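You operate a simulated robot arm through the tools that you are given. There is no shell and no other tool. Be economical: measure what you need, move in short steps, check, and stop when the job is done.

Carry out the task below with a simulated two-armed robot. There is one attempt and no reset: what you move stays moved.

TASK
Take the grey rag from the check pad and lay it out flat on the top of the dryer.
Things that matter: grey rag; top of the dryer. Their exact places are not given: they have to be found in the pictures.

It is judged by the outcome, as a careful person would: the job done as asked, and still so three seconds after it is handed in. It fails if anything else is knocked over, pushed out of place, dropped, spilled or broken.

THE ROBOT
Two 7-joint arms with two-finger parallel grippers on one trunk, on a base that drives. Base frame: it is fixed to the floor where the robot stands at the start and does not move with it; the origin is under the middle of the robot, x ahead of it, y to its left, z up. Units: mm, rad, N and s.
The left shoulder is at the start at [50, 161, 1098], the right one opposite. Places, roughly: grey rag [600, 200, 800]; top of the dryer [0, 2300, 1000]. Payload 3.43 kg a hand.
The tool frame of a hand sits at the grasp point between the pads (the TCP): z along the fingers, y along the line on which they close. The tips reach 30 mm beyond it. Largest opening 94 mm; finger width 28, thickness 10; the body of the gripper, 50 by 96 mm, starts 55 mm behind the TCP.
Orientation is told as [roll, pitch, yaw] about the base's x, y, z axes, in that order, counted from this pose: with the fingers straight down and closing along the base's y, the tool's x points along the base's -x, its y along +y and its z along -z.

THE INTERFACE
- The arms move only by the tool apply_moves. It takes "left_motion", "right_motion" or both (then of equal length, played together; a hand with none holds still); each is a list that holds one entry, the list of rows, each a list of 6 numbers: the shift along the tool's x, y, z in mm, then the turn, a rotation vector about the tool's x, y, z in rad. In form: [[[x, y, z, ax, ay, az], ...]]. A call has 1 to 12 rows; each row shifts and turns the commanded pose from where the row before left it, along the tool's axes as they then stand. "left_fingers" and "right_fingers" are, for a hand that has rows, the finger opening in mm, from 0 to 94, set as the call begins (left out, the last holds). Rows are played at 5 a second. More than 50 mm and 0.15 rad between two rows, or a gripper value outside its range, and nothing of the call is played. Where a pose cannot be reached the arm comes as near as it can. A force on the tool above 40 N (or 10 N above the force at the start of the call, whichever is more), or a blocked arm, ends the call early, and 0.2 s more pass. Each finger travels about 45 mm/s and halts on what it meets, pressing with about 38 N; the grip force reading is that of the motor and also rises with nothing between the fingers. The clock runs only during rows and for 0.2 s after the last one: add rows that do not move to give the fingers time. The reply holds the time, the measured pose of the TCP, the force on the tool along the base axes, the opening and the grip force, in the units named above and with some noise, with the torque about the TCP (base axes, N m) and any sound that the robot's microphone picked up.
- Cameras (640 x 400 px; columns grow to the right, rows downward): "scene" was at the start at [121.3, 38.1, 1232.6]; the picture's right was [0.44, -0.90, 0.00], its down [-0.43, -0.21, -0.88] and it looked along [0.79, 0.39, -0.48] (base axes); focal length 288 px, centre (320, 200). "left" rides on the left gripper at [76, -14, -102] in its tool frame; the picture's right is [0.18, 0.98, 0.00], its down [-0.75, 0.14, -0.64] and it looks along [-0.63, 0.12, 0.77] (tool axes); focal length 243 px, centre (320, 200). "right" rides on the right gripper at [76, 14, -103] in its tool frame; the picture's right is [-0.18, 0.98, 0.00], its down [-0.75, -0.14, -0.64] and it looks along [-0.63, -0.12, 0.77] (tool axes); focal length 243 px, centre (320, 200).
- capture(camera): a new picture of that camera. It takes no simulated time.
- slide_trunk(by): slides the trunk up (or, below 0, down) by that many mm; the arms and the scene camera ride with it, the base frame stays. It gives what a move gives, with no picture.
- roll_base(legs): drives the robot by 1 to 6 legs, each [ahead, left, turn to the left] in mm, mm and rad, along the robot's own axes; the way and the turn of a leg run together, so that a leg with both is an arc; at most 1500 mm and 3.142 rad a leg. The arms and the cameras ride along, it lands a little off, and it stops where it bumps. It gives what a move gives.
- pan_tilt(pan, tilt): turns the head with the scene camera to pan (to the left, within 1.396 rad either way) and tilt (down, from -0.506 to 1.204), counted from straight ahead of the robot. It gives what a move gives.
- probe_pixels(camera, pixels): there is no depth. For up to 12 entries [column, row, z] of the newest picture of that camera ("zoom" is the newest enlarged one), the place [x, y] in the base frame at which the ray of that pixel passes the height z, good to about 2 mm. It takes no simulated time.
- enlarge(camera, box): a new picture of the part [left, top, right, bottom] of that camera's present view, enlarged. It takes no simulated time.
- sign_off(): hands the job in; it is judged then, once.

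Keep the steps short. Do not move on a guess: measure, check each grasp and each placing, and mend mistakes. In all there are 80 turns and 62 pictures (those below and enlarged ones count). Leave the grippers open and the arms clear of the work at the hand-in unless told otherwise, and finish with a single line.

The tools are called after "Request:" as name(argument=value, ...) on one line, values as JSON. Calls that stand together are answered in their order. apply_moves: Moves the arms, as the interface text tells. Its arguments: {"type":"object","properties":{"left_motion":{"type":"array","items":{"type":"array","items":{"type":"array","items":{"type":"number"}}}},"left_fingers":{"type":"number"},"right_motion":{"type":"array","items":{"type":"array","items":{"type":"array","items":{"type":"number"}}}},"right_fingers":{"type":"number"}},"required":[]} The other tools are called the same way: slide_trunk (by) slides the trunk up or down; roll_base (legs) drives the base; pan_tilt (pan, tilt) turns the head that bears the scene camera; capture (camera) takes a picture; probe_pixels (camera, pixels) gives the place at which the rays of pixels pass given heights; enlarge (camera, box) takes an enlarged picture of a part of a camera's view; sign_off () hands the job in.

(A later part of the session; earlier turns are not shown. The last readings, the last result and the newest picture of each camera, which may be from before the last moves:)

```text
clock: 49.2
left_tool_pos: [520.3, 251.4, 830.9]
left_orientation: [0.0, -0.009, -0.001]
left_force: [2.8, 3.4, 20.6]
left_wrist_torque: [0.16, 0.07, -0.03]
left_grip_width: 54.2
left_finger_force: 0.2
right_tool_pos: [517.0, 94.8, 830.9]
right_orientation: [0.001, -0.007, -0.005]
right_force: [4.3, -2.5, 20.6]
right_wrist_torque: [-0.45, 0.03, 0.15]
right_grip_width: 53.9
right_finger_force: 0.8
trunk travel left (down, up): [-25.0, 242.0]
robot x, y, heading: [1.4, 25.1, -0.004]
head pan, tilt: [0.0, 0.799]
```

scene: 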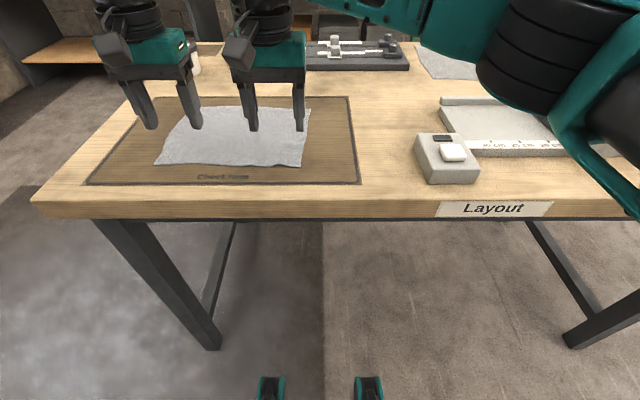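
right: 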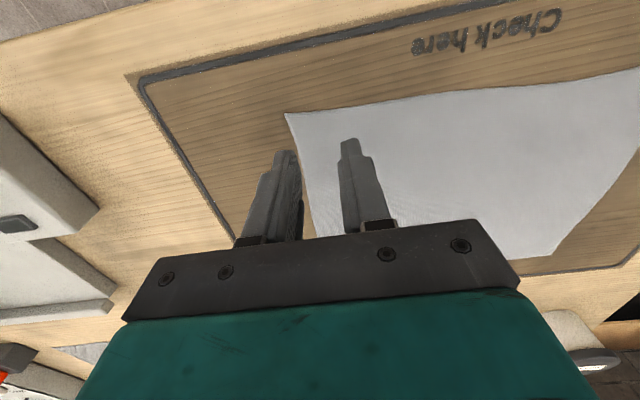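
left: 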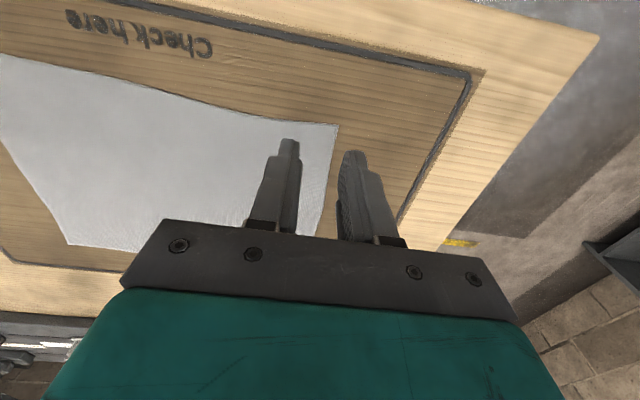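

Both press with about 20 N. I'll close them together.

Request:
apply_moves(left_motion=[[[0, 0, 1, 0, 0, 0], [0, 0, 0, 0, 0, 0], [0, 0, 0, 0, 0, 0], [0, 0, 0, 0, 0, 0], [0, 0, 0, 0, 0, 0], [0, 0, 0, 0, 0, 0], [0, 0, 0, 0, 0, 0], [0, 0, 0, 0, 0, 0]]], right_motion=[[[0, 0, 1, 0, 0, 0], [0, 0, 0, 0, 0, 0], [0, 0, 0, 0, 0, 0], [0, 0, 0, 0, 0, 0], [0, 0, 0, 0, 0, 0], [0, 0, 0, 0, 0, 0], [0, 0, 0, 0, 0, 0], [0, 0, 0, 0, 0, 0]]], left_fingers=0, right_fingers=0)

Request:
enlarge(camera="left", box=[200, 80, 440, 240])

Request:
enlarge(camera="right", box=[200, 80, 440, 240])

```text
clock: 51.0
left_tool_pos: [517.7, 251.4, 831.0]
left_orientation: [-0.001, -0.011, -0.003]
left_force: [-1.3, -6.5, 29.6]
left_wrist_torque: [-0.11, 0.31, 0.05]
left_grip_width: 9.1
left_finger_force: 37.6
right_tool_pos: [513.7, 95.7, 832.6]
right_orientation: [0.007, -0.006, -0.004]
right_force: [-0.3, 16.0, 27.5]
right_wrist_torque: [0.61, 0.14, -0.1]
right_grip_width: 7.1
right_finger_force: 38.1
trunk travel left (down, up): [-25.0, 242.0]
robot x, y, heading: [-1.1, 25.5, -0.002]
head pan, tilt: [0.0, 0.799]
```

```text
2.50 times, centred on (320, 160) of left
```

zoom: 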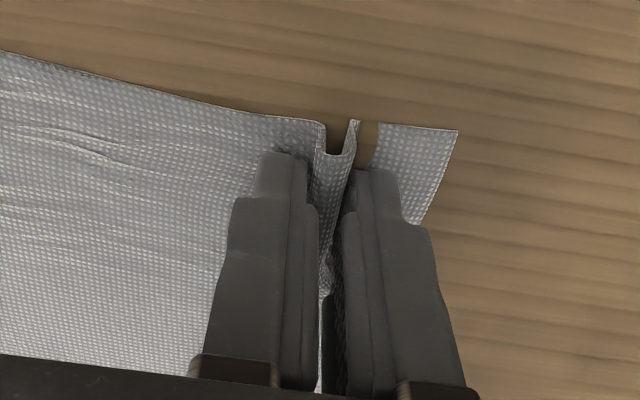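

```text
2.50 times, centred on (320, 160) of right
```

zoom: 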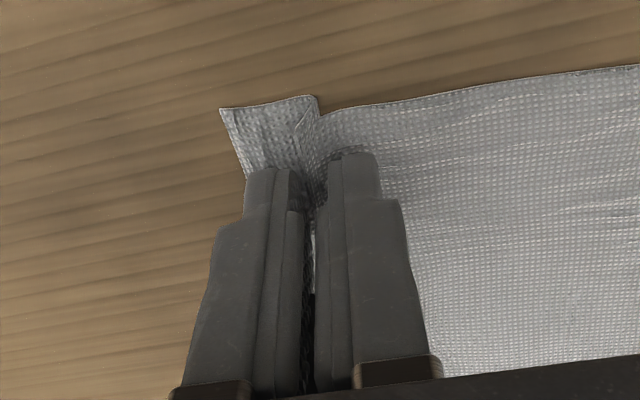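

Both hands hold thick folds, with openings of 9 and 7 mm. I'll lift 55 mm and check.

Request:
apply_moves(left_motion=[[[0, 0, -10, 0, 0, 0], [0, 0, -15, 0, 0, 0], [0, 0, -15, 0, 0, 0], [0, 0, -15, 0, 0, 0], [0, 0, 0, 0, 0, 0]]], right_motion=[[[0, 0, -10, 0, 0, 0], [0, 0, -15, 0, 0, 0], [0, 0, -15, 0, 0, 0], [0, 0, -15, 0, 0, 0], [0, 0, 0, 0, 0, 0]]])

Request:
enlarge(camera="scene", box=[80, 40, 380, 220])

```text
clock: 52.2
left_tool_pos: [518.6, 252.3, 883.2]
left_orientation: [0.001, -0.001, -0.004]
left_force: [0.6, -12.5, -1.0]
left_wrist_torque: [-0.39, -0.01, 0.1]
left_grip_width: 9.2
left_finger_force: 38.2
right_tool_pos: [517.0, 95.3, 882.2]
right_orientation: [0.002, 0.0, -0.003]
right_force: [0.9, 12.8, 0.3]
right_wrist_torque: [0.43, -0.02, -0.08]
right_grip_width: 3.8
right_finger_force: 37.8
trunk travel left (down, up): [-25.0, 242.0]
robot x, y, heading: [-0.8, 24.5, -0.003]
head pan, tilt: [0.0, 0.799]
```

```text
2.13 times, centred on (230, 130) of scene
```

zoom: 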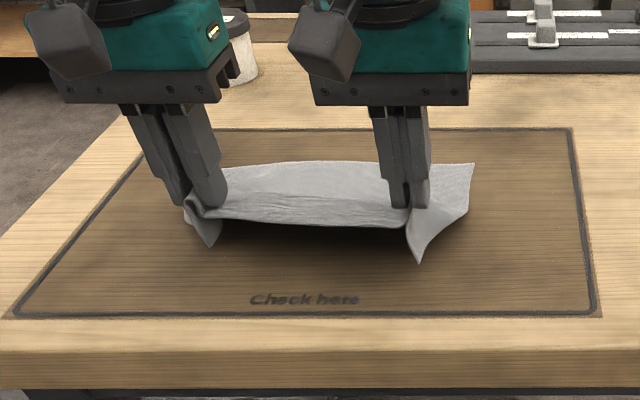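

Both corners are held and the sheet is taut (12 N) between the hands. I'll ease the tension by 4 mm, then raise the trunk so the rag comes clear of the table.

Request:
apply_moves(left_motion=[[[0, 0, -10, 0, 0, 0], [0, 0, -10, 0, 0, 0], [0, 0, 0, 0, 0, 0]]], right_motion=[[[0, 2, -10, 0, 0, 0], [0, 2, -10, 0, 0, 0], [0, 0, 0, 0, 0, 0]]])

Request:
slide_trunk(by=235)

Request:
pan_tilt(pan=0.3, tilt=0.6)

Request:
capture(camera="scene")

```text
clock: 53.0
left_tool_pos: [518.8, 253.5, 904.4]
left_orientation: [0.0, -0.002, -0.003]
left_force: [0.3, -10.5, 0.1]
left_wrist_torque: [-0.3, 0.0, 0.08]
left_grip_width: 9.2
left_finger_force: 38.0
right_tool_pos: [517.5, 100.0, 903.2]
right_orientation: [0.001, 0.001, -0.003]
right_force: [0.4, 10.1, 0.7]
right_wrist_torque: [0.36, -0.01, -0.03]
right_grip_width: 2.6
right_finger_force: 37.3
trunk travel left (down, up): [-25.0, 242.0]
robot x, y, heading: [-2.3, 25.9, -0.007]
head pan, tilt: [0.0, 0.799]
```

```text
clock: 55.5
left_tool_pos: [519.1, 253.4, 1139.4]
left_orientation: [0.0, 0.001, -0.003]
left_force: [-0.2, -9.7, -0.6]
left_wrist_torque: [-0.27, -0.02, 0.07]
left_grip_width: 9.3
left_finger_force: 37.8
right_tool_pos: [516.3, 99.8, 1137.9]
right_orientation: [0.001, 0.0, -0.003]
right_force: [-0.2, 9.6, 0.8]
right_wrist_torque: [0.38, -0.01, -0.04]
right_grip_width: 3.0
right_finger_force: 37.3
trunk travel left (down, up): [-260.0, 7.0]
robot x, y, heading: [0.6, 20.3, -0.004]
head pan, tilt: [0.0, 0.799]
```

```text
clock: 56.2
left_tool_pos: [517.2, 252.7, 1138.2]
left_orientation: [-0.001, 0.001, -0.003]
left_force: [-0.2, -10.1, -0.8]
left_wrist_torque: [-0.29, 0.0, 0.07]
left_grip_width: 9.2
left_finger_force: 38.5
right_tool_pos: [516.7, 98.1, 1139.1]
right_orientation: [0.0, -0.001, -0.004]
right_force: [0.4, 8.7, 1.2]
right_wrist_torque: [0.39, 0.0, -0.05]
right_grip_width: 2.8
right_finger_force: 37.2
trunk travel left (down, up): [-260.0, 7.0]
robot x, y, heading: [-2.5, 25.2, -0.004]
head pan, tilt: [0.3, 0.6]
```

```text
34 pictures are left
```

scene: 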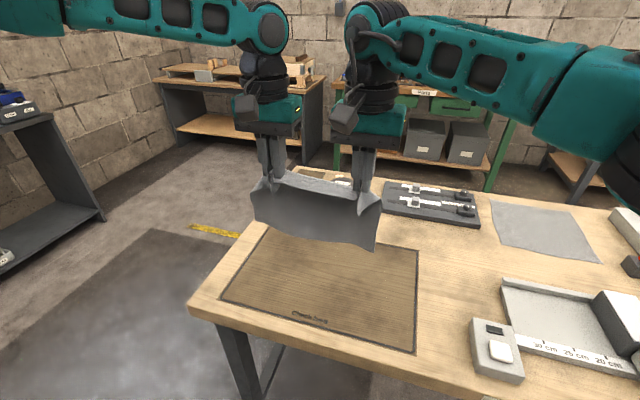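

The rag hangs freely from both hands. I'll turn left, drive part of the way to the dryer and look.

Request:
roll_base(legs=[[0, 0, 1.575], [900, -111, 0]])

Request:
pan_tilt(pan=0.1, tilt=0.35)

Request:
capture(camera="scene")

```text
clock: 64.7
left_tool_pos: [-86.7, 1415.9, 1138.3]
left_orientation: [0.001, 0.001, 1.549]
left_force: [11.3, -1.0, 0.2]
left_wrist_torque: [-0.02, -0.35, 0.08]
left_grip_width: 8.3
left_finger_force: 37.9
right_tool_pos: [65.3, 1410.2, 1138.4]
right_orientation: [-0.001, 0.0, 1.545]
right_force: [-11.8, 1.1, 1.2]
right_wrist_torque: [-0.01, 0.41, -0.14]
right_grip_width: 2.2
right_finger_force: 36.6
trunk travel left (down, up): [-260.0, 7.0]
robot x, y, heading: [131.8, 892.8, 1.545]
head pan, tilt: [0.3, 0.6]
```

```text
clock: 65.5
left_tool_pos: [-86.8, 1416.2, 1139.4]
left_orientation: [-0.002, 0.001, 1.549]
left_force: [10.8, -0.5, -0.8]
left_wrist_torque: [-0.01, -0.29, 0.06]
left_grip_width: 8.1
left_finger_force: 38.1
right_tool_pos: [65.2, 1409.0, 1137.6]
right_orientation: [0.0, 0.0, 1.549]
right_force: [-10.4, 0.7, 0.4]
right_wrist_torque: [0.01, 0.41, -0.12]
right_grip_width: 2.5
right_finger_force: 36.9
trunk travel left (down, up): [-260.0, 7.0]
robot x, y, heading: [131.8, 892.4, 1.552]
head pan, tilt: [0.099, 0.351]
```

```text
33 pictures are left
```

scene: 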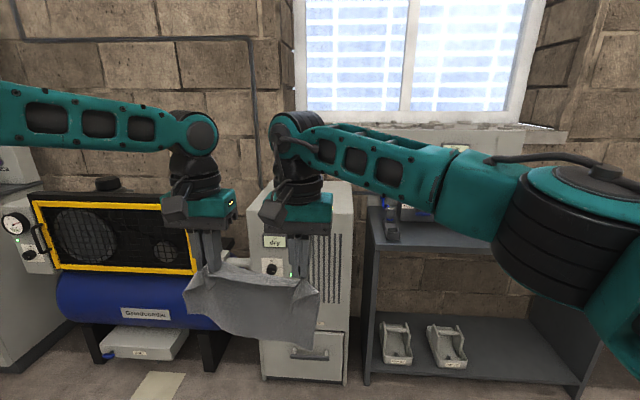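

Request:
enlarge(camera="scene", box=[220, 160, 380, 260])

Request:
probe_pixels(camera="scene", pixels=[[345, 380, 0], [262, 376, 0], [352, 212, 950], [349, 184, 950]])

```text
4.00 times, centred on (300, 210) of scene
```

zoom: 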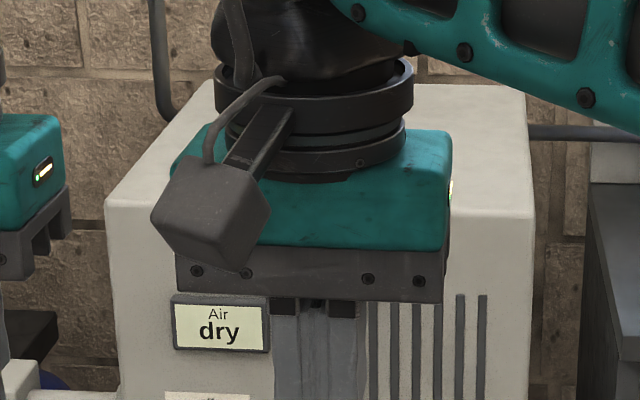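

```text
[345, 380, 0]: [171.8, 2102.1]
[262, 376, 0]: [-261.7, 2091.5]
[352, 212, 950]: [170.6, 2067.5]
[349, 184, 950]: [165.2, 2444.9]
```

Request:
probe_pixels(camera="zoom", pixels=[[105, 207, 930], [533, 218, 930], [525, 88, 930], [207, 80, 930], [105, 207, 950], [533, 218, 950], [525, 88, 950], [207, 80, 950]])

```text
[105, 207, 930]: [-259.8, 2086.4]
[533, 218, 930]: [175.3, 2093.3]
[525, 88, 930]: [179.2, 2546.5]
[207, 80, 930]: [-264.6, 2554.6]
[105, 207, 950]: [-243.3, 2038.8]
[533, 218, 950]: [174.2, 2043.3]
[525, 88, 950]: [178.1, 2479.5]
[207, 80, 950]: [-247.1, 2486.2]
```

The dryer top is at z≈928, x −260 to 175, y 2090 to 2548. I'll raise the hands 110 mm so the rag's lower edge clears the top.

Request:
apply_moves(left_motion=[[[0, 0, -22, 0, 0, 0], [0, 0, -22, 0, 0, 0], [0, 0, -22, 0, 0, 0], [0, 0, -22, 0, 0, 0], [0, 0, -22, 0, 0, 0], [0, 0, 0, 0, 0, 0]]], right_motion=[[[0, 0, -22, 0, 0, 0], [0, 0, -22, 0, 0, 0], [0, 0, -22, 0, 0, 0], [0, 0, -22, 0, 0, 0], [0, 0, -22, 0, 0, 0], [0, 0, 0, 0, 0, 0]]])

Request:
roll_base(legs=[[500, 30, 0.02]])

Request:
capture(camera="scene")

```text
clock: 66.8
left_tool_pos: [-86.2, 1416.7, 1249.3]
left_orientation: [0.0, -0.001, 1.546]
left_force: [10.0, -0.6, -1.1]
left_wrist_torque: [-0.06, -0.27, 0.05]
left_grip_width: 8.2
left_finger_force: 38.3
right_tool_pos: [63.5, 1409.5, 1248.0]
right_orientation: [0.002, 0.002, 1.547]
right_force: [-10.1, 0.5, 0.3]
right_wrist_torque: [0.03, 0.38, -0.12]
right_grip_width: 2.1
right_finger_force: 37.0
trunk travel left (down, up): [-260.0, 7.0]
robot x, y, heading: [131.5, 893.5, 1.539]
head pan, tilt: [0.099, 0.351]
```

```text
clock: 69.8
left_tool_pos: [-120.6, 1904.7, 1248.6]
left_orientation: [-0.002, 0.001, 1.571]
left_force: [9.6, -0.8, 0.0]
left_wrist_torque: [-0.02, -0.29, 0.12]
left_grip_width: 7.8
left_finger_force: 38.2
right_tool_pos: [29.4, 1901.7, 1246.4]
right_orientation: [0.0, -0.001, 1.568]
right_force: [-10.8, 1.4, -0.4]
right_wrist_torque: [0.01, 0.33, -0.11]
right_grip_width: 2.2
right_finger_force: 37.0
trunk travel left (down, up): [-260.0, 7.0]
robot x, y, heading: [106.6, 1386.4, 1.571]
head pan, tilt: [0.099, 0.351]
```

```text
31 pictures are left
```

scene: 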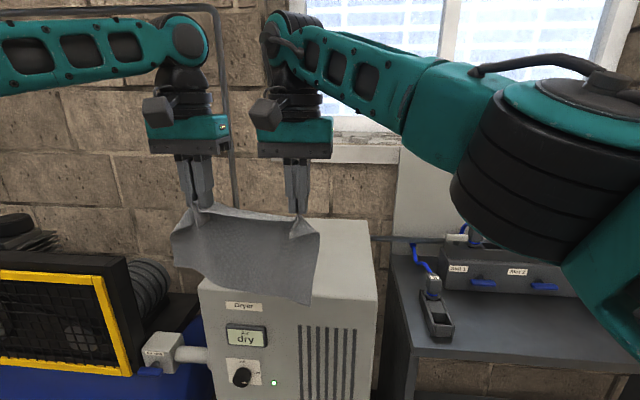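

Request:
probe_pixels(camera="scene", pixels=[[310, 305, 1000], [310, 305, 1050], [180, 265, 1050], [198, 289, 928], [377, 294, 928], [371, 221, 928], [197, 207, 1220]])

```text
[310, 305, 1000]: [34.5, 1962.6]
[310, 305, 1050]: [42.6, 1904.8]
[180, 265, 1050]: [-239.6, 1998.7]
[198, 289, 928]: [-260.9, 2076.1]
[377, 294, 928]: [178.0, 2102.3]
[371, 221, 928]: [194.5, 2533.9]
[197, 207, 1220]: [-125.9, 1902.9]
```

The rag's lower edge is at z≈1050, well above the top at 928, and it is centred at x≈−45. I'll drive the last 330 mm.

Request:
roll_base(legs=[[330, 0, 0]])

Request:
pan_tilt(pan=0.25, tilt=0.6)

Request:
capture(camera="scene")

```text
clock: 71.8
left_tool_pos: [-111.1, 2197.1, 1249.6]
left_orientation: [-0.002, 0.001, 1.556]
left_force: [5.6, -1.5, 0.4]
left_wrist_torque: [0.05, -0.15, 0.08]
left_grip_width: 7.7
left_finger_force: 38.2
right_tool_pos: [34.9, 2191.4, 1249.1]
right_orientation: [0.004, 0.0, 1.559]
right_force: [-5.7, 0.4, 0.8]
right_wrist_torque: [0.07, 0.21, -0.08]
right_grip_width: 1.7
right_finger_force: 37.1
trunk travel left (down, up): [-260.0, 7.0]
robot x, y, heading: [110.5, 1672.8, 1.555]
head pan, tilt: [0.099, 0.351]
stopped in leg 1: the robot was blocked; the commanded pose is now the measured one
```

```text
clock: 72.6
left_tool_pos: [-111.8, 2199.6, 1248.4]
left_orientation: [-0.002, 0.002, 1.558]
left_force: [7.0, -0.1, -0.2]
left_wrist_torque: [0.0, -0.22, 0.05]
left_grip_width: 7.5
left_finger_force: 38.2
right_tool_pos: [35.4, 2194.8, 1247.0]
right_orientation: [0.003, 0.001, 1.56]
right_force: [-6.9, 1.0, 0.5]
right_wrist_torque: [0.04, 0.25, -0.08]
right_grip_width: 1.9
right_finger_force: 36.4
trunk travel left (down, up): [-260.0, 7.0]
robot x, y, heading: [109.9, 1675.9, 1.56]
head pan, tilt: [0.25, 0.6]
```

```text
30 pictures are left
```

scene: 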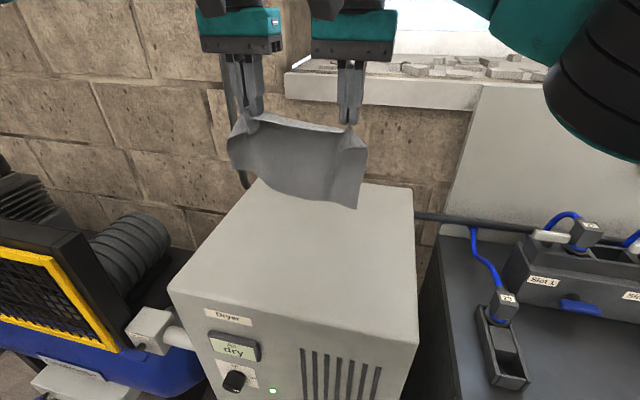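

The base bumped something at y≈1673. I'll back off 20 mm and look down around the front of the base.

Request:
roll_base(legs=[[-20, 0, 0.01]])

Request:
pan_tilt(pan=0.0, tilt=1.1)

Request:
capture(camera="scene")

```text
clock: 73.4
left_tool_pos: [-118.4, 2176.9, 1248.3]
left_orientation: [0.0, 0.001, 1.568]
left_force: [7.1, -0.2, 0.4]
left_wrist_torque: [0.0, -0.26, 0.05]
left_grip_width: 7.7
left_finger_force: 38.3
right_tool_pos: [31.4, 2174.1, 1247.5]
right_orientation: [0.005, 0.0, 1.569]
right_force: [-7.6, -0.5, 0.5]
right_wrist_torque: [0.0, 0.27, -0.09]
right_grip_width: 1.9
right_finger_force: 36.9
trunk travel left (down, up): [-260.0, 7.0]
robot x, y, heading: [111.8, 1657.7, 1.567]
head pan, tilt: [0.25, 0.6]
```

```text
clock: 74.3
left_tool_pos: [-117.7, 2177.8, 1248.2]
left_orientation: [-0.004, 0.001, 1.568]
left_force: [6.2, -0.5, -0.2]
left_wrist_torque: [0.02, -0.2, 0.05]
left_grip_width: 7.8
left_finger_force: 37.6
right_tool_pos: [31.6, 2174.0, 1246.5]
right_orientation: [0.006, 0.002, 1.571]
right_force: [-7.2, 0.0, 0.7]
right_wrist_torque: [0.04, 0.26, -0.07]
right_grip_width: 1.6
right_finger_force: 36.5
trunk travel left (down, up): [-260.0, 7.0]
robot x, y, heading: [110.8, 1655.6, 1.572]
head pan, tilt: [0.0, 1.1]
```

```text
29 pictures are left
```

scene: 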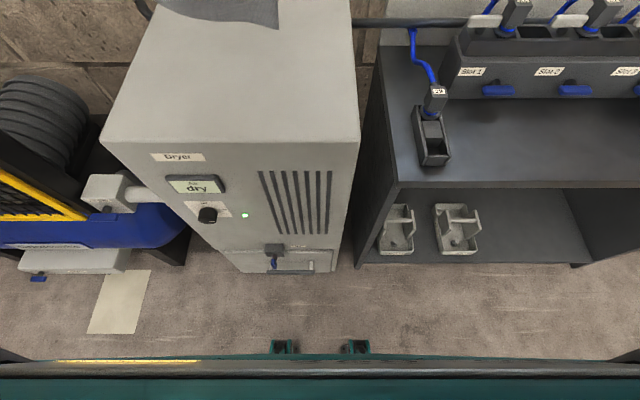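

Request:
probe_pixels(camera="scene", pixels=[[280, 340, 30], [280, 340, 150], [245, 272, 0], [335, 272, 0], [300, 362, 0], [300, 362, 300], [300, 362, 600], [393, 190, 800], [393, 190, 700], [356, 268, 0], [103, 144, 928], [358, 142, 928]])

```text
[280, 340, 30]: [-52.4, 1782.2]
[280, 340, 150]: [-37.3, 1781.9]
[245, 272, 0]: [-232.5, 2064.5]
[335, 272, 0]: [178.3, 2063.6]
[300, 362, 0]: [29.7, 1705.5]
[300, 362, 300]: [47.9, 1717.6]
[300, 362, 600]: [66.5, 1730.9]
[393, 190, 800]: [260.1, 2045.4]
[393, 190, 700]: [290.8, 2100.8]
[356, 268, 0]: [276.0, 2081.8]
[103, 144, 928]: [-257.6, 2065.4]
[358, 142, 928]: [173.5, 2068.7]
```

The base still has room in front, so I don't need to get closer if the arms reach. I'll test by extending both hands 125 mm forward at this height.

Request:
apply_moves(left_motion=[[[-25, 0, 0, 0, 0, 0], [-25, 0, 0, 0, 0, 0], [-25, 0, 0, 0, 0, 0], [-25, 0, 0, 0, 0, 0], [-25, 0, 0, 0, 0, 0], [0, 0, 0, 0, 0, 0]]], right_motion=[[[-25, 0, 0, 0, 0, 0], [-25, 0, 0, 0, 0, 0], [-25, 0, 0, 0, 0, 0], [-25, 0, 0, 0, 0, 0], [-25, 0, 0, 0, 0, 0], [0, 0, 0, 0, 0, 0]]])

Request:
pan_tilt(pan=0.2, tilt=0.65)

Request:
capture(camera="scene")

```text
clock: 75.7
left_tool_pos: [-136.2, 2202.5, 1233.9]
left_orientation: [-0.005, 0.0, 1.57]
left_force: [1.3, 0.1, -0.4]
left_wrist_torque: [0.01, -0.01, -0.02]
left_grip_width: 2.6
left_finger_force: 37.1
left hand out of reach, approached as far as the arm can: row 1, 2, 3, 4, 5
right_tool_pos: [49.7, 2194.5, 1240.7]
right_orientation: [0.004, 0.002, 1.568]
right_force: [0.5, 0.7, -0.4]
right_wrist_torque: [0.01, -0.04, 0.03]
right_grip_width: 0.1
right_finger_force: 33.0
right hand out of reach, approached as far as the arm can: row 1, 2, 3, 4, 5
trunk travel left (down, up): [-260.0, 7.0]
robot x, y, heading: [106.6, 1657.9, 1.569]
head pan, tilt: [0.0, 1.1]
```

```text
clock: 76.6
left_tool_pos: [-135.7, 2202.0, 1233.4]
left_orientation: [-0.003, 0.001, 1.568]
left_force: [0.9, -0.3, 0.0]
left_wrist_torque: [-0.01, 0.02, 0.0]
left_grip_width: 2.5
left_finger_force: 37.0
right_tool_pos: [48.7, 2194.0, 1240.2]
right_orientation: [0.003, 0.003, 1.568]
right_force: [0.1, -0.2, 0.4]
right_wrist_torque: [0.01, 0.02, 0.02]
right_grip_width: 0.0
right_finger_force: 32.9
trunk travel left (down, up): [-260.0, 7.0]
robot x, y, heading: [109.9, 1656.2, 1.57]
head pan, tilt: [0.201, 0.649]
```

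```text
28 pictures are left
```

scene: 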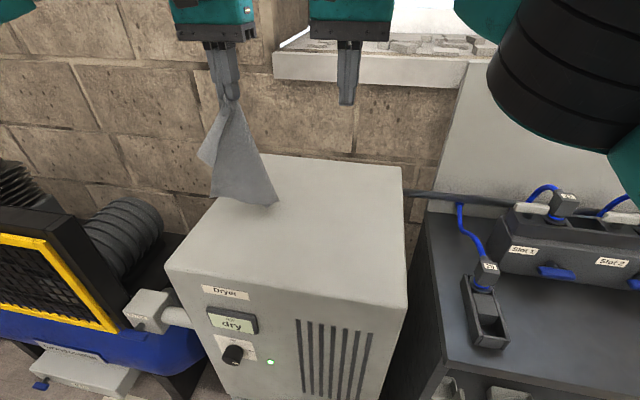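

At that height the arms were beyond their limit and drifted apart, so the right lost its corner. The left still holds the rag over the dryer. Before I go on, I want to see what blocked the base, so I'll look right and left.

Request:
pan_tilt(pan=-0.9, tilt=0.8)

Request:
capture(camera="scene")

Request:
pan_tilt(pan=0.9, tilt=0.8)

Request:
capture(camera="scene")

```text
clock: 78.0
left_tool_pos: [-134.9, 2201.4, 1233.4]
left_orientation: [-0.004, 0.0, 1.567]
left_force: [0.1, 0.4, -1.0]
left_wrist_torque: [-0.01, -0.05, -0.01]
left_grip_width: 2.6
left_finger_force: 37.5
right_tool_pos: [48.7, 2193.9, 1240.7]
right_orientation: [0.002, 0.003, 1.569]
right_force: [-0.3, -1.0, -0.2]
right_wrist_torque: [-0.02, 0.01, -0.01]
right_grip_width: 0.1
right_finger_force: 33.1
trunk travel left (down, up): [-260.0, 7.0]
robot x, y, heading: [112.7, 1658.2, 1.571]
head pan, tilt: [-0.901, 0.799]
```

```text
27 pictures are left
```

scene: 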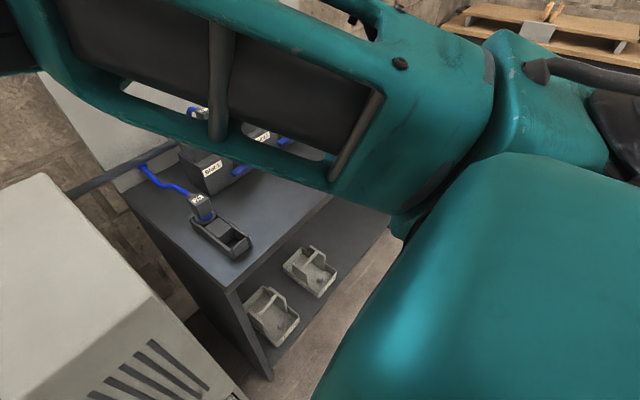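

```text
clock: 79.8
left_tool_pos: [-136.4, 2202.6, 1233.9]
left_orientation: [-0.003, -0.001, 1.568]
left_force: [0.1, 0.0, -0.7]
left_wrist_torque: [-0.05, 0.01, -0.02]
left_grip_width: 2.5
left_finger_force: 36.8
right_tool_pos: [49.6, 2193.9, 1242.9]
right_orientation: [0.003, 0.002, 1.57]
right_force: [0.8, 0.1, 0.0]
right_wrist_torque: [0.01, 0.0, -0.02]
right_grip_width: 0.0
right_finger_force: 32.8
trunk travel left (down, up): [-260.0, 7.0]
robot x, y, heading: [111.5, 1657.3, 1.569]
head pan, tilt: [0.901, 0.799]
```

```text
26 pictures are left
```

scene: 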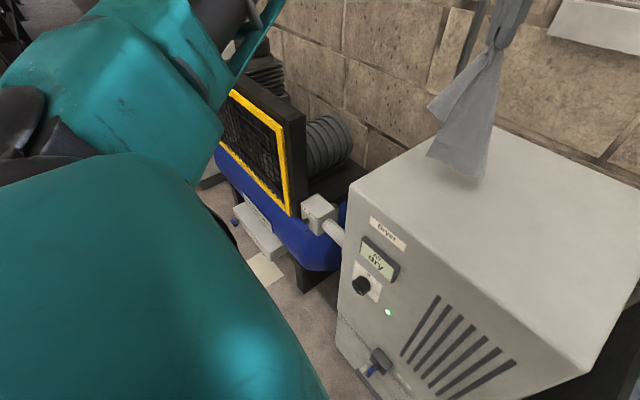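

I can't see the obstacle, so I'll stay at this distance and lay the rag by dragging with the left hand, then spread it with the fingers. First I'll shift the base right so that the held corner starts over the right part of the dryer. The rag's tail should stay on the top.

Request:
roll_base(legs=[[-10, 0, 0], [0, -190, 0]])

Request:
pan_tilt(pan=0.5, tilt=0.65)

Request:
capture(camera="scene")

```text
clock: 81.7
left_tool_pos: [57.5, 2191.9, 1233.8]
left_orientation: [-0.004, 0.001, 1.567]
left_force: [-0.1, 0.2, -0.3]
left_wrist_torque: [0.0, 0.0, 0.04]
left_grip_width: 2.6
left_finger_force: 37.1
right_tool_pos: [241.7, 2182.8, 1241.4]
right_orientation: [0.006, 0.002, 1.569]
right_force: [0.0, -0.3, 0.6]
right_wrist_torque: [-0.01, 0.0, 0.0]
right_grip_width: 0.0
right_finger_force: 33.0
trunk travel left (down, up): [-260.0, 7.0]
robot x, y, heading: [303.0, 1644.8, 1.569]
head pan, tilt: [0.901, 0.799]
```

```text
clock: 82.5
left_tool_pos: [56.7, 2191.6, 1233.8]
left_orientation: [-0.003, 0.001, 1.567]
left_force: [-0.4, 0.0, -0.5]
left_wrist_torque: [-0.01, 0.01, 0.02]
left_grip_width: 2.6
left_finger_force: 37.3
right_tool_pos: [241.9, 2183.1, 1241.3]
right_orientation: [0.003, 0.002, 1.569]
right_force: [-0.6, -0.1, -0.6]
right_wrist_torque: [0.02, -0.01, 0.01]
right_grip_width: 0.1
right_finger_force: 32.6
trunk travel left (down, up): [-260.0, 7.0]
robot x, y, heading: [301.0, 1647.4, 1.568]
head pan, tilt: [0.499, 0.649]
```

```text
25 pictures are left
```

scene: 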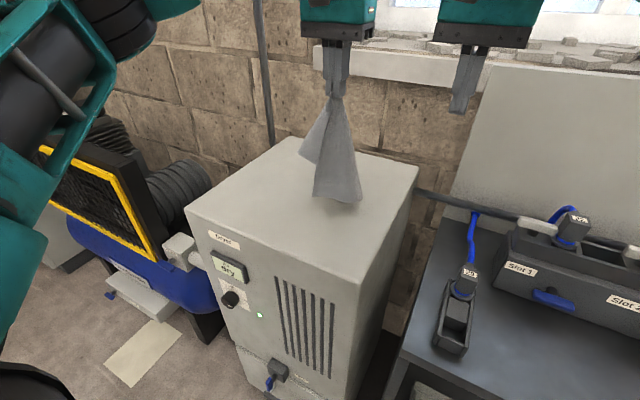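

Request:
probe_pixels(camera="scene", pixels=[[357, 202, 928], [357, 202, 1000], [357, 202, 1050], [315, 195, 1000], [304, 157, 1050], [304, 157, 1100]])

Request:
enlarge(camera="scene", box=[280, 40, 400, 220])

```text
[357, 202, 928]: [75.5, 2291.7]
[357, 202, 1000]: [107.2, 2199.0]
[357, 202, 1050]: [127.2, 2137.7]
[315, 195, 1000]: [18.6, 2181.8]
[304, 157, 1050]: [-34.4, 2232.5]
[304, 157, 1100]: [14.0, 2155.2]
```

```text
2.22 times, centred on (340, 130) of scene
```

zoom: 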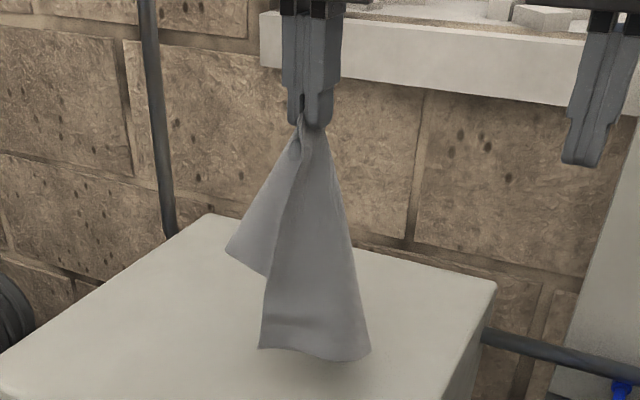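

The tail hangs to z≈1000. I'll lower until it touches, then drag the held corner left while lowering it, so the sheet lies down from right to left.

Request:
apply_moves(left_motion=[[[0, 0, 24, 0, 0, 0], [0, 0, 24, 0, 0, 0], [0, 0, 22, 0, 0, 0], [4, 25, 5, 0, 0, 0], [4, 30, 8, 0, 0, 0], [4, 30, 12, 0, 0, 0], [4, 25, 13, 0, 0, 0], [4, 25, 20, 0, 0, 0], [4, 20, 20, 0, 0, 0], [4, 20, 30, 0, 0, 0], [0, 0, 0, 0, 0, 0]]])

Request:
capture(camera="scene")

```text
clock: 84.9
left_tool_pos: [-119.7, 2161.1, 1055.5]
left_orientation: [-0.005, 0.001, 1.566]
left_force: [0.8, -0.8, 0.8]
left_wrist_torque: [-0.02, 0.0, -0.01]
left_grip_width: 2.7
left_finger_force: 37.2
right_tool_pos: [241.6, 2182.3, 1241.0]
right_orientation: [0.003, 0.002, 1.569]
right_force: [0.3, -0.1, -0.4]
right_wrist_torque: [-0.03, 0.0, 0.01]
right_grip_width: 0.2
right_finger_force: 33.0
trunk travel left (down, up): [-260.0, 7.0]
robot x, y, heading: [300.5, 1649.1, 1.573]
head pan, tilt: [0.499, 0.649]
```

```text
23 pictures are left
```

scene: 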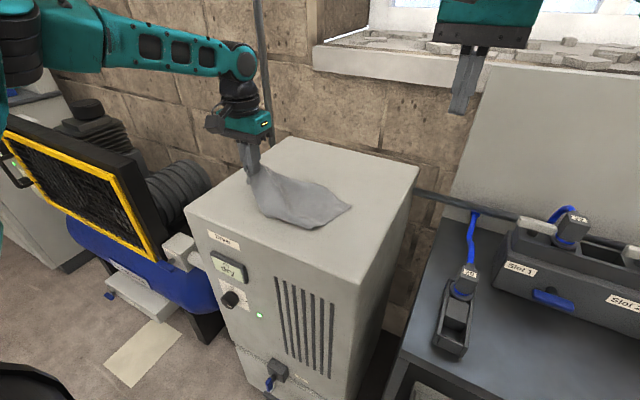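

The sheet is lying down onto the top. I'll finish lowering.

Request:
apply_moves(left_motion=[[[0, 12, 28, 0, 0, 0], [0, 8, 25, 0, 0, 0], [0, 4, 20, 0, 0, 0], [0, 0, 15, 0, 0, 0], [0, 0, 0, 0, 0, 0]]])

Request:
enlarge(camera="scene", box=[180, 100, 420, 250])

```text
clock: 85.9
left_tool_pos: [-143.0, 2169.5, 983.3]
left_orientation: [-0.004, -0.024, 1.568]
left_force: [2.4, -3.2, 19.1]
left_wrist_torque: [-0.28, -0.11, -0.04]
left_grip_width: 2.5
left_finger_force: 37.5
right_tool_pos: [242.3, 2182.9, 1242.6]
right_orientation: [0.005, 0.0, 1.567]
right_force: [-0.7, 1.4, -0.9]
right_wrist_torque: [0.0, -0.05, -0.03]
right_grip_width: 0.1
right_finger_force: 33.0
trunk travel left (down, up): [-260.0, 7.0]
robot x, y, heading: [302.5, 1641.2, 1.571]
head pan, tilt: [0.499, 0.649]
stopped in row 4 (left hand): the force on the tool passed its limit (the readings are from after the stop); the commanded pose is now the measured one
```

```text
2.67 times, centred on (300, 175) of scene
```

zoom: 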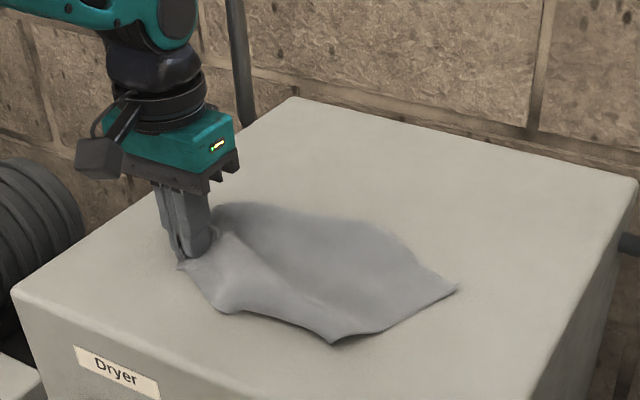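

Contact at TCP z≈983 means the top is at about z 952. I'll open the left hand, raise it and look at the whole rag.

Request:
apply_moves(left_motion=[[[0, 0, -2, 0, 0, 0], [0, 0, 0, 0, 0, 0], [0, 0, 0, 0, 0, 0], [0, 0, 0, 0, 0, 0], [0, 0, -30, 0, 0, 0], [0, 0, -50, 0, 0, 0], [0, 30, -50, 0, 0, 0], [0, 40, 0, 0, 0, 0], [0, 40, 0, 0, 0, 0], [0, 0, 0, 0, 0, 0]]], left_fingers=50)

Request:
enlarge(camera="scene", box=[180, 100, 420, 250])

```text
refused: row 7 steps farther than a row can; nothing moved
```

```text
2.67 times, centred on (300, 175) of scene
```

zoom: 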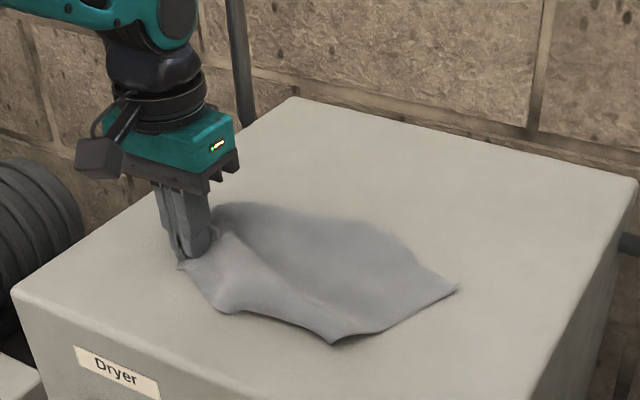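

Request:
apply_moves(left_motion=[[[0, 0, -2, 0, 0, 0], [0, 0, 0, 0, 0, 0], [0, 0, 0, 0, 0, 0], [0, 0, 0, 0, 0, 0], [0, 0, -30, 0, 0, 0], [0, 0, -45, 0, 0, 0], [0, 0, -45, 0, 0, 0], [0, 40, 0, 0, 0, 0], [0, 40, 0, 0, 0, 0], [0, 0, 0, 0, 0, 0]]], left_fingers=50)

Request:
enlarge(camera="scene", box=[180, 100, 420, 250])

```text
clock: 88.1
left_tool_pos: [-222.5, 2168.4, 1099.6]
left_orientation: [-0.002, -0.017, 1.565]
left_force: [0.0, -0.2, 0.4]
left_wrist_torque: [0.0, 0.01, 0.03]
left_grip_width: 50.0
left_finger_force: 0.1
right_tool_pos: [242.5, 2183.5, 1241.3]
right_orientation: [0.003, 0.003, 1.565]
right_force: [-0.7, 0.3, -0.5]
right_wrist_torque: [0.01, -0.01, 0.0]
right_grip_width: 0.0
right_finger_force: 33.4
trunk travel left (down, up): [-260.0, 7.0]
robot x, y, heading: [306.1, 1646.1, 1.569]
head pan, tilt: [0.499, 0.649]
```

```text
2.67 times, centred on (300, 175) of scene
```

zoom: 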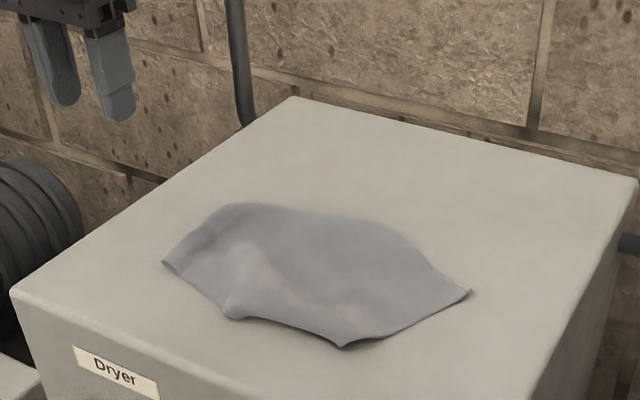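

The cloth has relaxed nicely on the top. I'll measure its outline.

Request:
probe_pixels(camera="zoom", pixels=[[163, 262, 953], [215, 208, 953], [250, 203, 953], [345, 216, 953], [400, 232, 953], [470, 290, 953], [345, 346, 953], [235, 318, 953], [12, 292, 953], [290, 98, 953], [632, 180, 953], [535, 400, 953]])

Request:
enlarge(camera="scene", box=[230, 165, 370, 240])

```text
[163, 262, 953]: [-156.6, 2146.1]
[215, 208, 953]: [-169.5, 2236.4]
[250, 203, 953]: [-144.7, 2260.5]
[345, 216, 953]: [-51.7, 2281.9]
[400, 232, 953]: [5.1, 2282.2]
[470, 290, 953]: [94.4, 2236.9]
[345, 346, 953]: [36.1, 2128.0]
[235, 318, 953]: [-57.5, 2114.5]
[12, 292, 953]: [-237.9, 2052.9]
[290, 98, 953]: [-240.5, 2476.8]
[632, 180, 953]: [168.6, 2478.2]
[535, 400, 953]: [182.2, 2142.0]
```

```text
4.57 times, centred on (300, 202) of scene
```

zoom: 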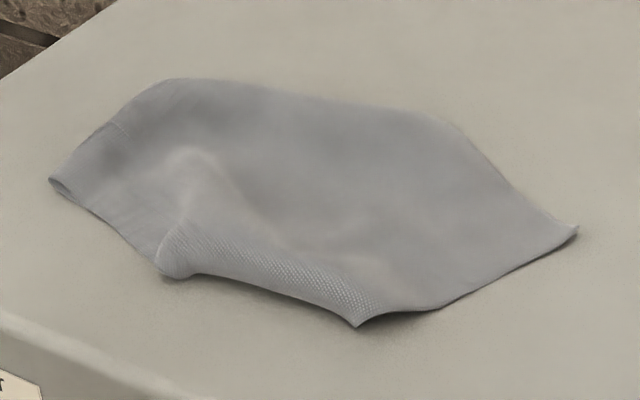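

I want a closer view from above, so I'll move the left hand up and over the rag and use its camera.

Request:
apply_moves(left_motion=[[[0, -35, -25, 0, 0, 0], [0, -35, -25, 0, 0, 0], [0, -35, -25, 0, 0, 0], [0, -35, -25, 0, 0, 0], [0, 0, -10, 0, 0, 0], [0, 0, 0, 0, 0, 0]]], left_fingers=94)

Request:
capture(camera="left")

```text
clock: 89.5
left_tool_pos: [-83.5, 2164.5, 1211.0]
left_orientation: [-0.004, -0.018, 1.568]
left_force: [0.0, 0.1, 0.0]
left_wrist_torque: [-0.01, 0.0, -0.02]
left_grip_width: 94.2
left_finger_force: 0.1
right_tool_pos: [241.3, 2183.5, 1241.7]
right_orientation: [0.004, 0.004, 1.568]
right_force: [0.5, -0.4, -0.3]
right_wrist_torque: [0.01, 0.01, 0.04]
right_grip_width: 0.1
right_finger_force: 33.2
trunk travel left (down, up): [-260.0, 7.0]
robot x, y, heading: [303.5, 1646.1, 1.563]
head pan, tilt: [0.499, 0.649]
```

```text
18 pictures are left
```

left: 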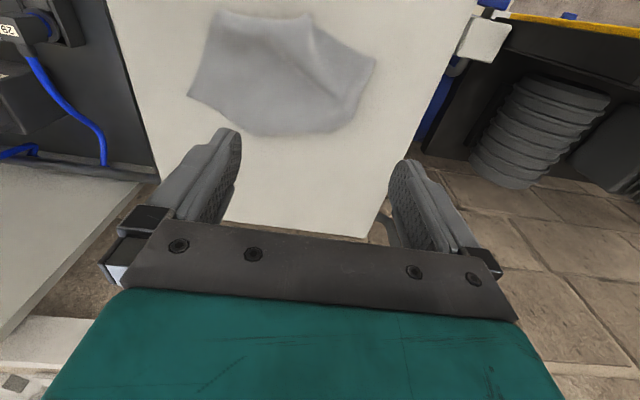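

Request:
enlarge(camera="left", box=[170, 0, 400, 145])

Request:
probe_pixels(camera="left", pixels=[[215, 12, 953], [310, 18, 953], [375, 60, 953], [345, 124, 953], [255, 134, 953], [188, 95, 953]])

```text
2.76 times, centred on (285, 72) of left
```

zoom: 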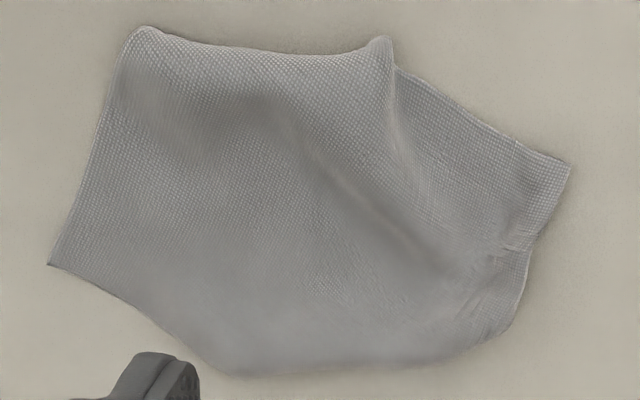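

```text
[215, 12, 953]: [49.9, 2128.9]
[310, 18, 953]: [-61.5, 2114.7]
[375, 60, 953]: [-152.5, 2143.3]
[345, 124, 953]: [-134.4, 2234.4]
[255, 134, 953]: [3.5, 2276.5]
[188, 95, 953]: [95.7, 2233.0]
```

The rag seems folded roughly in half: the fold is at the far side (y≈2275) and the near edge A–D runs from (−152,2143) to (50,2129). I'll move the base left to straddle it, then take the top layer's two near corners.

Request:
roll_base(legs=[[0, 205, 0], [12, 0, 0]])

Request:
pan_tilt(pan=0.25, tilt=0.75)

Request:
enlarge(camera="scene", box=[200, 80, 440, 230])

```text
clock: 91.5
left_tool_pos: [-286.9, 2177.7, 1209.9]
left_orientation: [-0.002, -0.021, 1.567]
left_force: [0.5, 0.2, -0.5]
left_wrist_torque: [-0.02, -0.03, 0.03]
left_grip_width: 94.1
left_finger_force: 0.1
right_tool_pos: [38.0, 2195.8, 1240.9]
right_orientation: [0.004, 0.001, 1.567]
right_force: [-0.3, 0.4, -0.8]
right_wrist_torque: [-0.03, -0.03, -0.03]
right_grip_width: 0.0
right_finger_force: 33.2
trunk travel left (down, up): [-260.0, 7.0]
robot x, y, heading: [100.3, 1660.9, 1.569]
head pan, tilt: [0.499, 0.649]
```

```text
clock: 92.3
left_tool_pos: [-287.0, 2177.6, 1211.3]
left_orientation: [-0.003, -0.019, 1.568]
left_force: [-0.5, 0.3, 0.5]
left_wrist_torque: [0.0, 0.02, -0.01]
left_grip_width: 94.1
left_finger_force: 0.1
right_tool_pos: [38.4, 2196.6, 1239.9]
right_orientation: [0.005, -0.001, 1.567]
right_force: [-0.5, -0.3, 0.5]
right_wrist_torque: [-0.04, -0.02, -0.01]
right_grip_width: 0.1
right_finger_force: 33.0
trunk travel left (down, up): [-260.0, 7.0]
robot x, y, heading: [96.2, 1660.2, 1.572]
head pan, tilt: [0.25, 0.75]
```

```text
2.67 times, centred on (320, 155) of scene
```

zoom: 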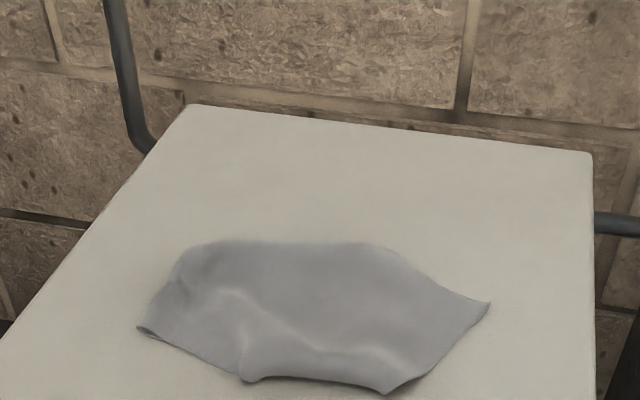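

Request:
enlarge(camera="scene", box=[240, 165, 390, 240])

```text
4.27 times, centred on (315, 202) of scene
```

zoom: 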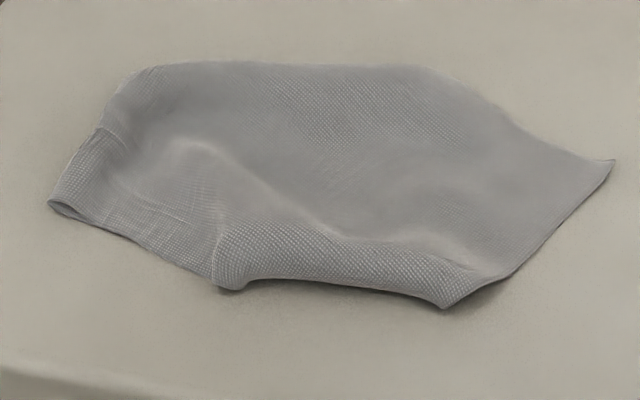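

I read it like this: C=(96,2233) is a true sharp corner, and the flaps on either side of the A–C diagonal are tucked under. I'll pinch near C with the right hand, then lift and draw the sheet so the near flap trails out. First I'll bring the right hand down over that spot with a 50 mm opening.

Request:
apply_moves(right_motion=[[[-12, -9, 40, 0, 0, 0], [-12, -8, 40, 0, 0, 0], [0, 0, 45, 0, 0, 0], [0, 0, 45, 0, 0, 0], [0, 0, 45, 0, 0, 0], [0, 0, 25, 0, 0, 0], [0, 0, 5, 0, 0, 0], [0, 0, 0, 0, 0, 0]]], right_fingers=50)

Request:
enlarge(camera="scene", box=[240, 140, 420, 240])

```text
clock: 94.1
left_tool_pos: [-287.2, 2176.5, 1210.7]
left_orientation: [-0.003, -0.018, 1.569]
left_force: [0.1, 0.6, 0.2]
left_wrist_torque: [-0.02, 0.0, 0.0]
left_grip_width: 94.1
left_finger_force: 0.0
right_tool_pos: [53.4, 2221.5, 994.7]
right_orientation: [0.002, 0.002, 1.569]
right_force: [-0.2, -0.1, 0.5]
right_wrist_torque: [0.03, -0.02, 0.0]
right_grip_width: 49.9
right_finger_force: 0.1
trunk travel left (down, up): [-260.0, 7.0]
robot x, y, heading: [99.7, 1656.9, 1.567]
head pan, tilt: [0.25, 0.75]
```

```text
3.56 times, centred on (330, 190) of scene
```

zoom: 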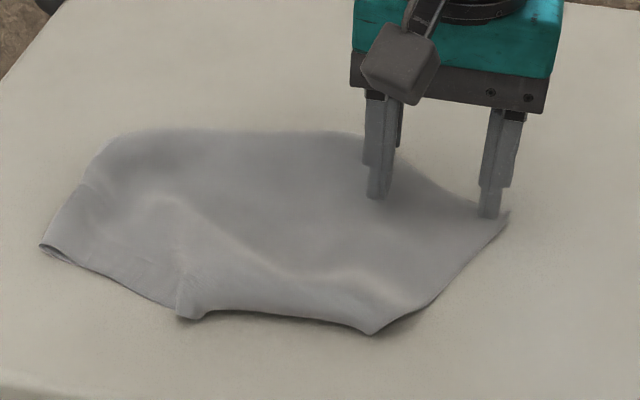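

The tips straddle corner C. I'll press and then close.

Request:
apply_moves(right_motion=[[[0, 0, 5, 0, 0, 0], [0, 0, 4, 0, 0, 0], [0, 0, 3, 0, 0, 0], [0, 0, 2, 0, 0, 0], [0, 0, 0, 0, 0, 0]]])

Request:
apply_moves(right_motion=[[[0, 0, 1, 0, 0, 0], [0, 0, 0, 0, 0, 0], [0, 0, 0, 0, 0, 0], [0, 0, 0, 0, 0, 0], [0, 0, 0, 0, 0, 0], [0, 0, 0, 0, 0, 0], [0, 0, 0, 0, 0, 0]]], right_fingers=0)

```text
clock: 95.3
left_tool_pos: [-286.9, 2176.3, 1211.8]
left_orientation: [-0.003, -0.02, 1.568]
left_force: [0.5, 0.5, -0.1]
left_wrist_torque: [0.0, 0.03, 0.01]
left_grip_width: 94.2
left_finger_force: 0.1
right_tool_pos: [53.9, 2220.3, 982.8]
right_orientation: [0.004, 0.0, 1.568]
right_force: [0.3, -0.4, 2.5]
right_wrist_torque: [-0.01, -0.1, -0.05]
right_grip_width: 50.0
right_finger_force: 0.8
trunk travel left (down, up): [-260.0, 7.0]
robot x, y, heading: [96.6, 1657.6, 1.566]
head pan, tilt: [0.25, 0.75]
```

```text
clock: 96.9
left_tool_pos: [-286.3, 2175.2, 1211.3]
left_orientation: [-0.004, -0.02, 1.568]
left_force: [0.6, 0.8, 0.3]
left_wrist_torque: [0.02, -0.01, 0.01]
left_grip_width: 94.0
left_finger_force: 0.2
right_tool_pos: [54.7, 2218.8, 982.0]
right_orientation: [0.005, -0.001, 1.568]
right_force: [0.4, 1.4, 11.7]
right_wrist_torque: [0.0, -0.04, 0.04]
right_grip_width: 2.5
right_finger_force: 36.9
trunk travel left (down, up): [-260.0, 7.0]
robot x, y, heading: [98.0, 1659.7, 1.567]
head pan, tilt: [0.25, 0.75]
```

It gripped a single-layer fold (2.5 mm). I'll lift 150 mm and look.

Request:
apply_moves(right_motion=[[[0, 0, -25, 0, 0, 0], [0, 0, -40, 0, 0, 0], [0, 0, -45, 0, 0, 0], [0, 0, -40, 0, 0, 0], [0, 0, 0, 0, 0, 0], [0, 0, 0, 0, 0, 0]]])

Request:
enlarge(camera="scene", box=[200, 60, 440, 240])

```text
clock: 98.3
left_tool_pos: [-287.8, 2177.2, 1212.8]
left_orientation: [-0.005, -0.02, 1.566]
left_force: [-0.1, 0.2, 0.2]
left_wrist_torque: [0.02, 0.04, 0.0]
left_grip_width: 94.1
left_finger_force: 0.1
right_tool_pos: [58.3, 2217.6, 1131.7]
right_orientation: [0.003, 0.001, 1.568]
right_force: [0.0, -0.6, 0.4]
right_wrist_torque: [-0.01, -0.02, 0.05]
right_grip_width: 2.4
right_finger_force: 37.5
trunk travel left (down, up): [-260.0, 7.0]
robot x, y, heading: [98.3, 1655.7, 1.564]
head pan, tilt: [0.25, 0.75]
```

```text
2.22 times, centred on (320, 150) of scene
```

zoom: 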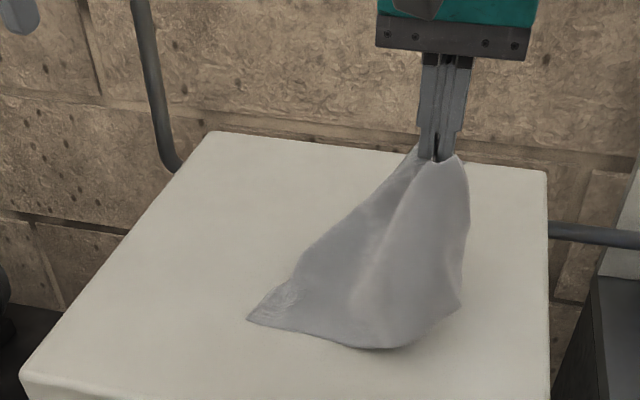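

The near flap has come out: the near edge now runs from (250,318) to about (455,310) in the zoom. I need to find where the fourth corner, B, hangs on the far side, so I'll look with the left hand camera.

Request:
capture(camera="left")

Request:
probe_pixels(camera="zoom", pixels=[[248, 320, 953], [385, 348, 953], [455, 312, 953], [465, 290, 953], [295, 262, 953]])

```text
12 pictures are left
```

left: 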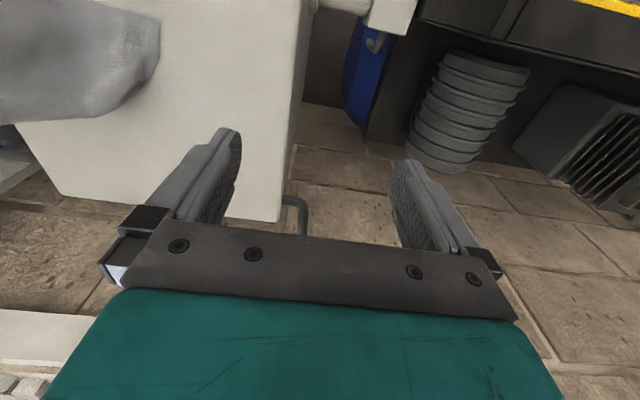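

```text
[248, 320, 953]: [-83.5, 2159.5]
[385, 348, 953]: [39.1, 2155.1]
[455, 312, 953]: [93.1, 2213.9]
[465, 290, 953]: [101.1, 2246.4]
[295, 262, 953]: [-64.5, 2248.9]
```

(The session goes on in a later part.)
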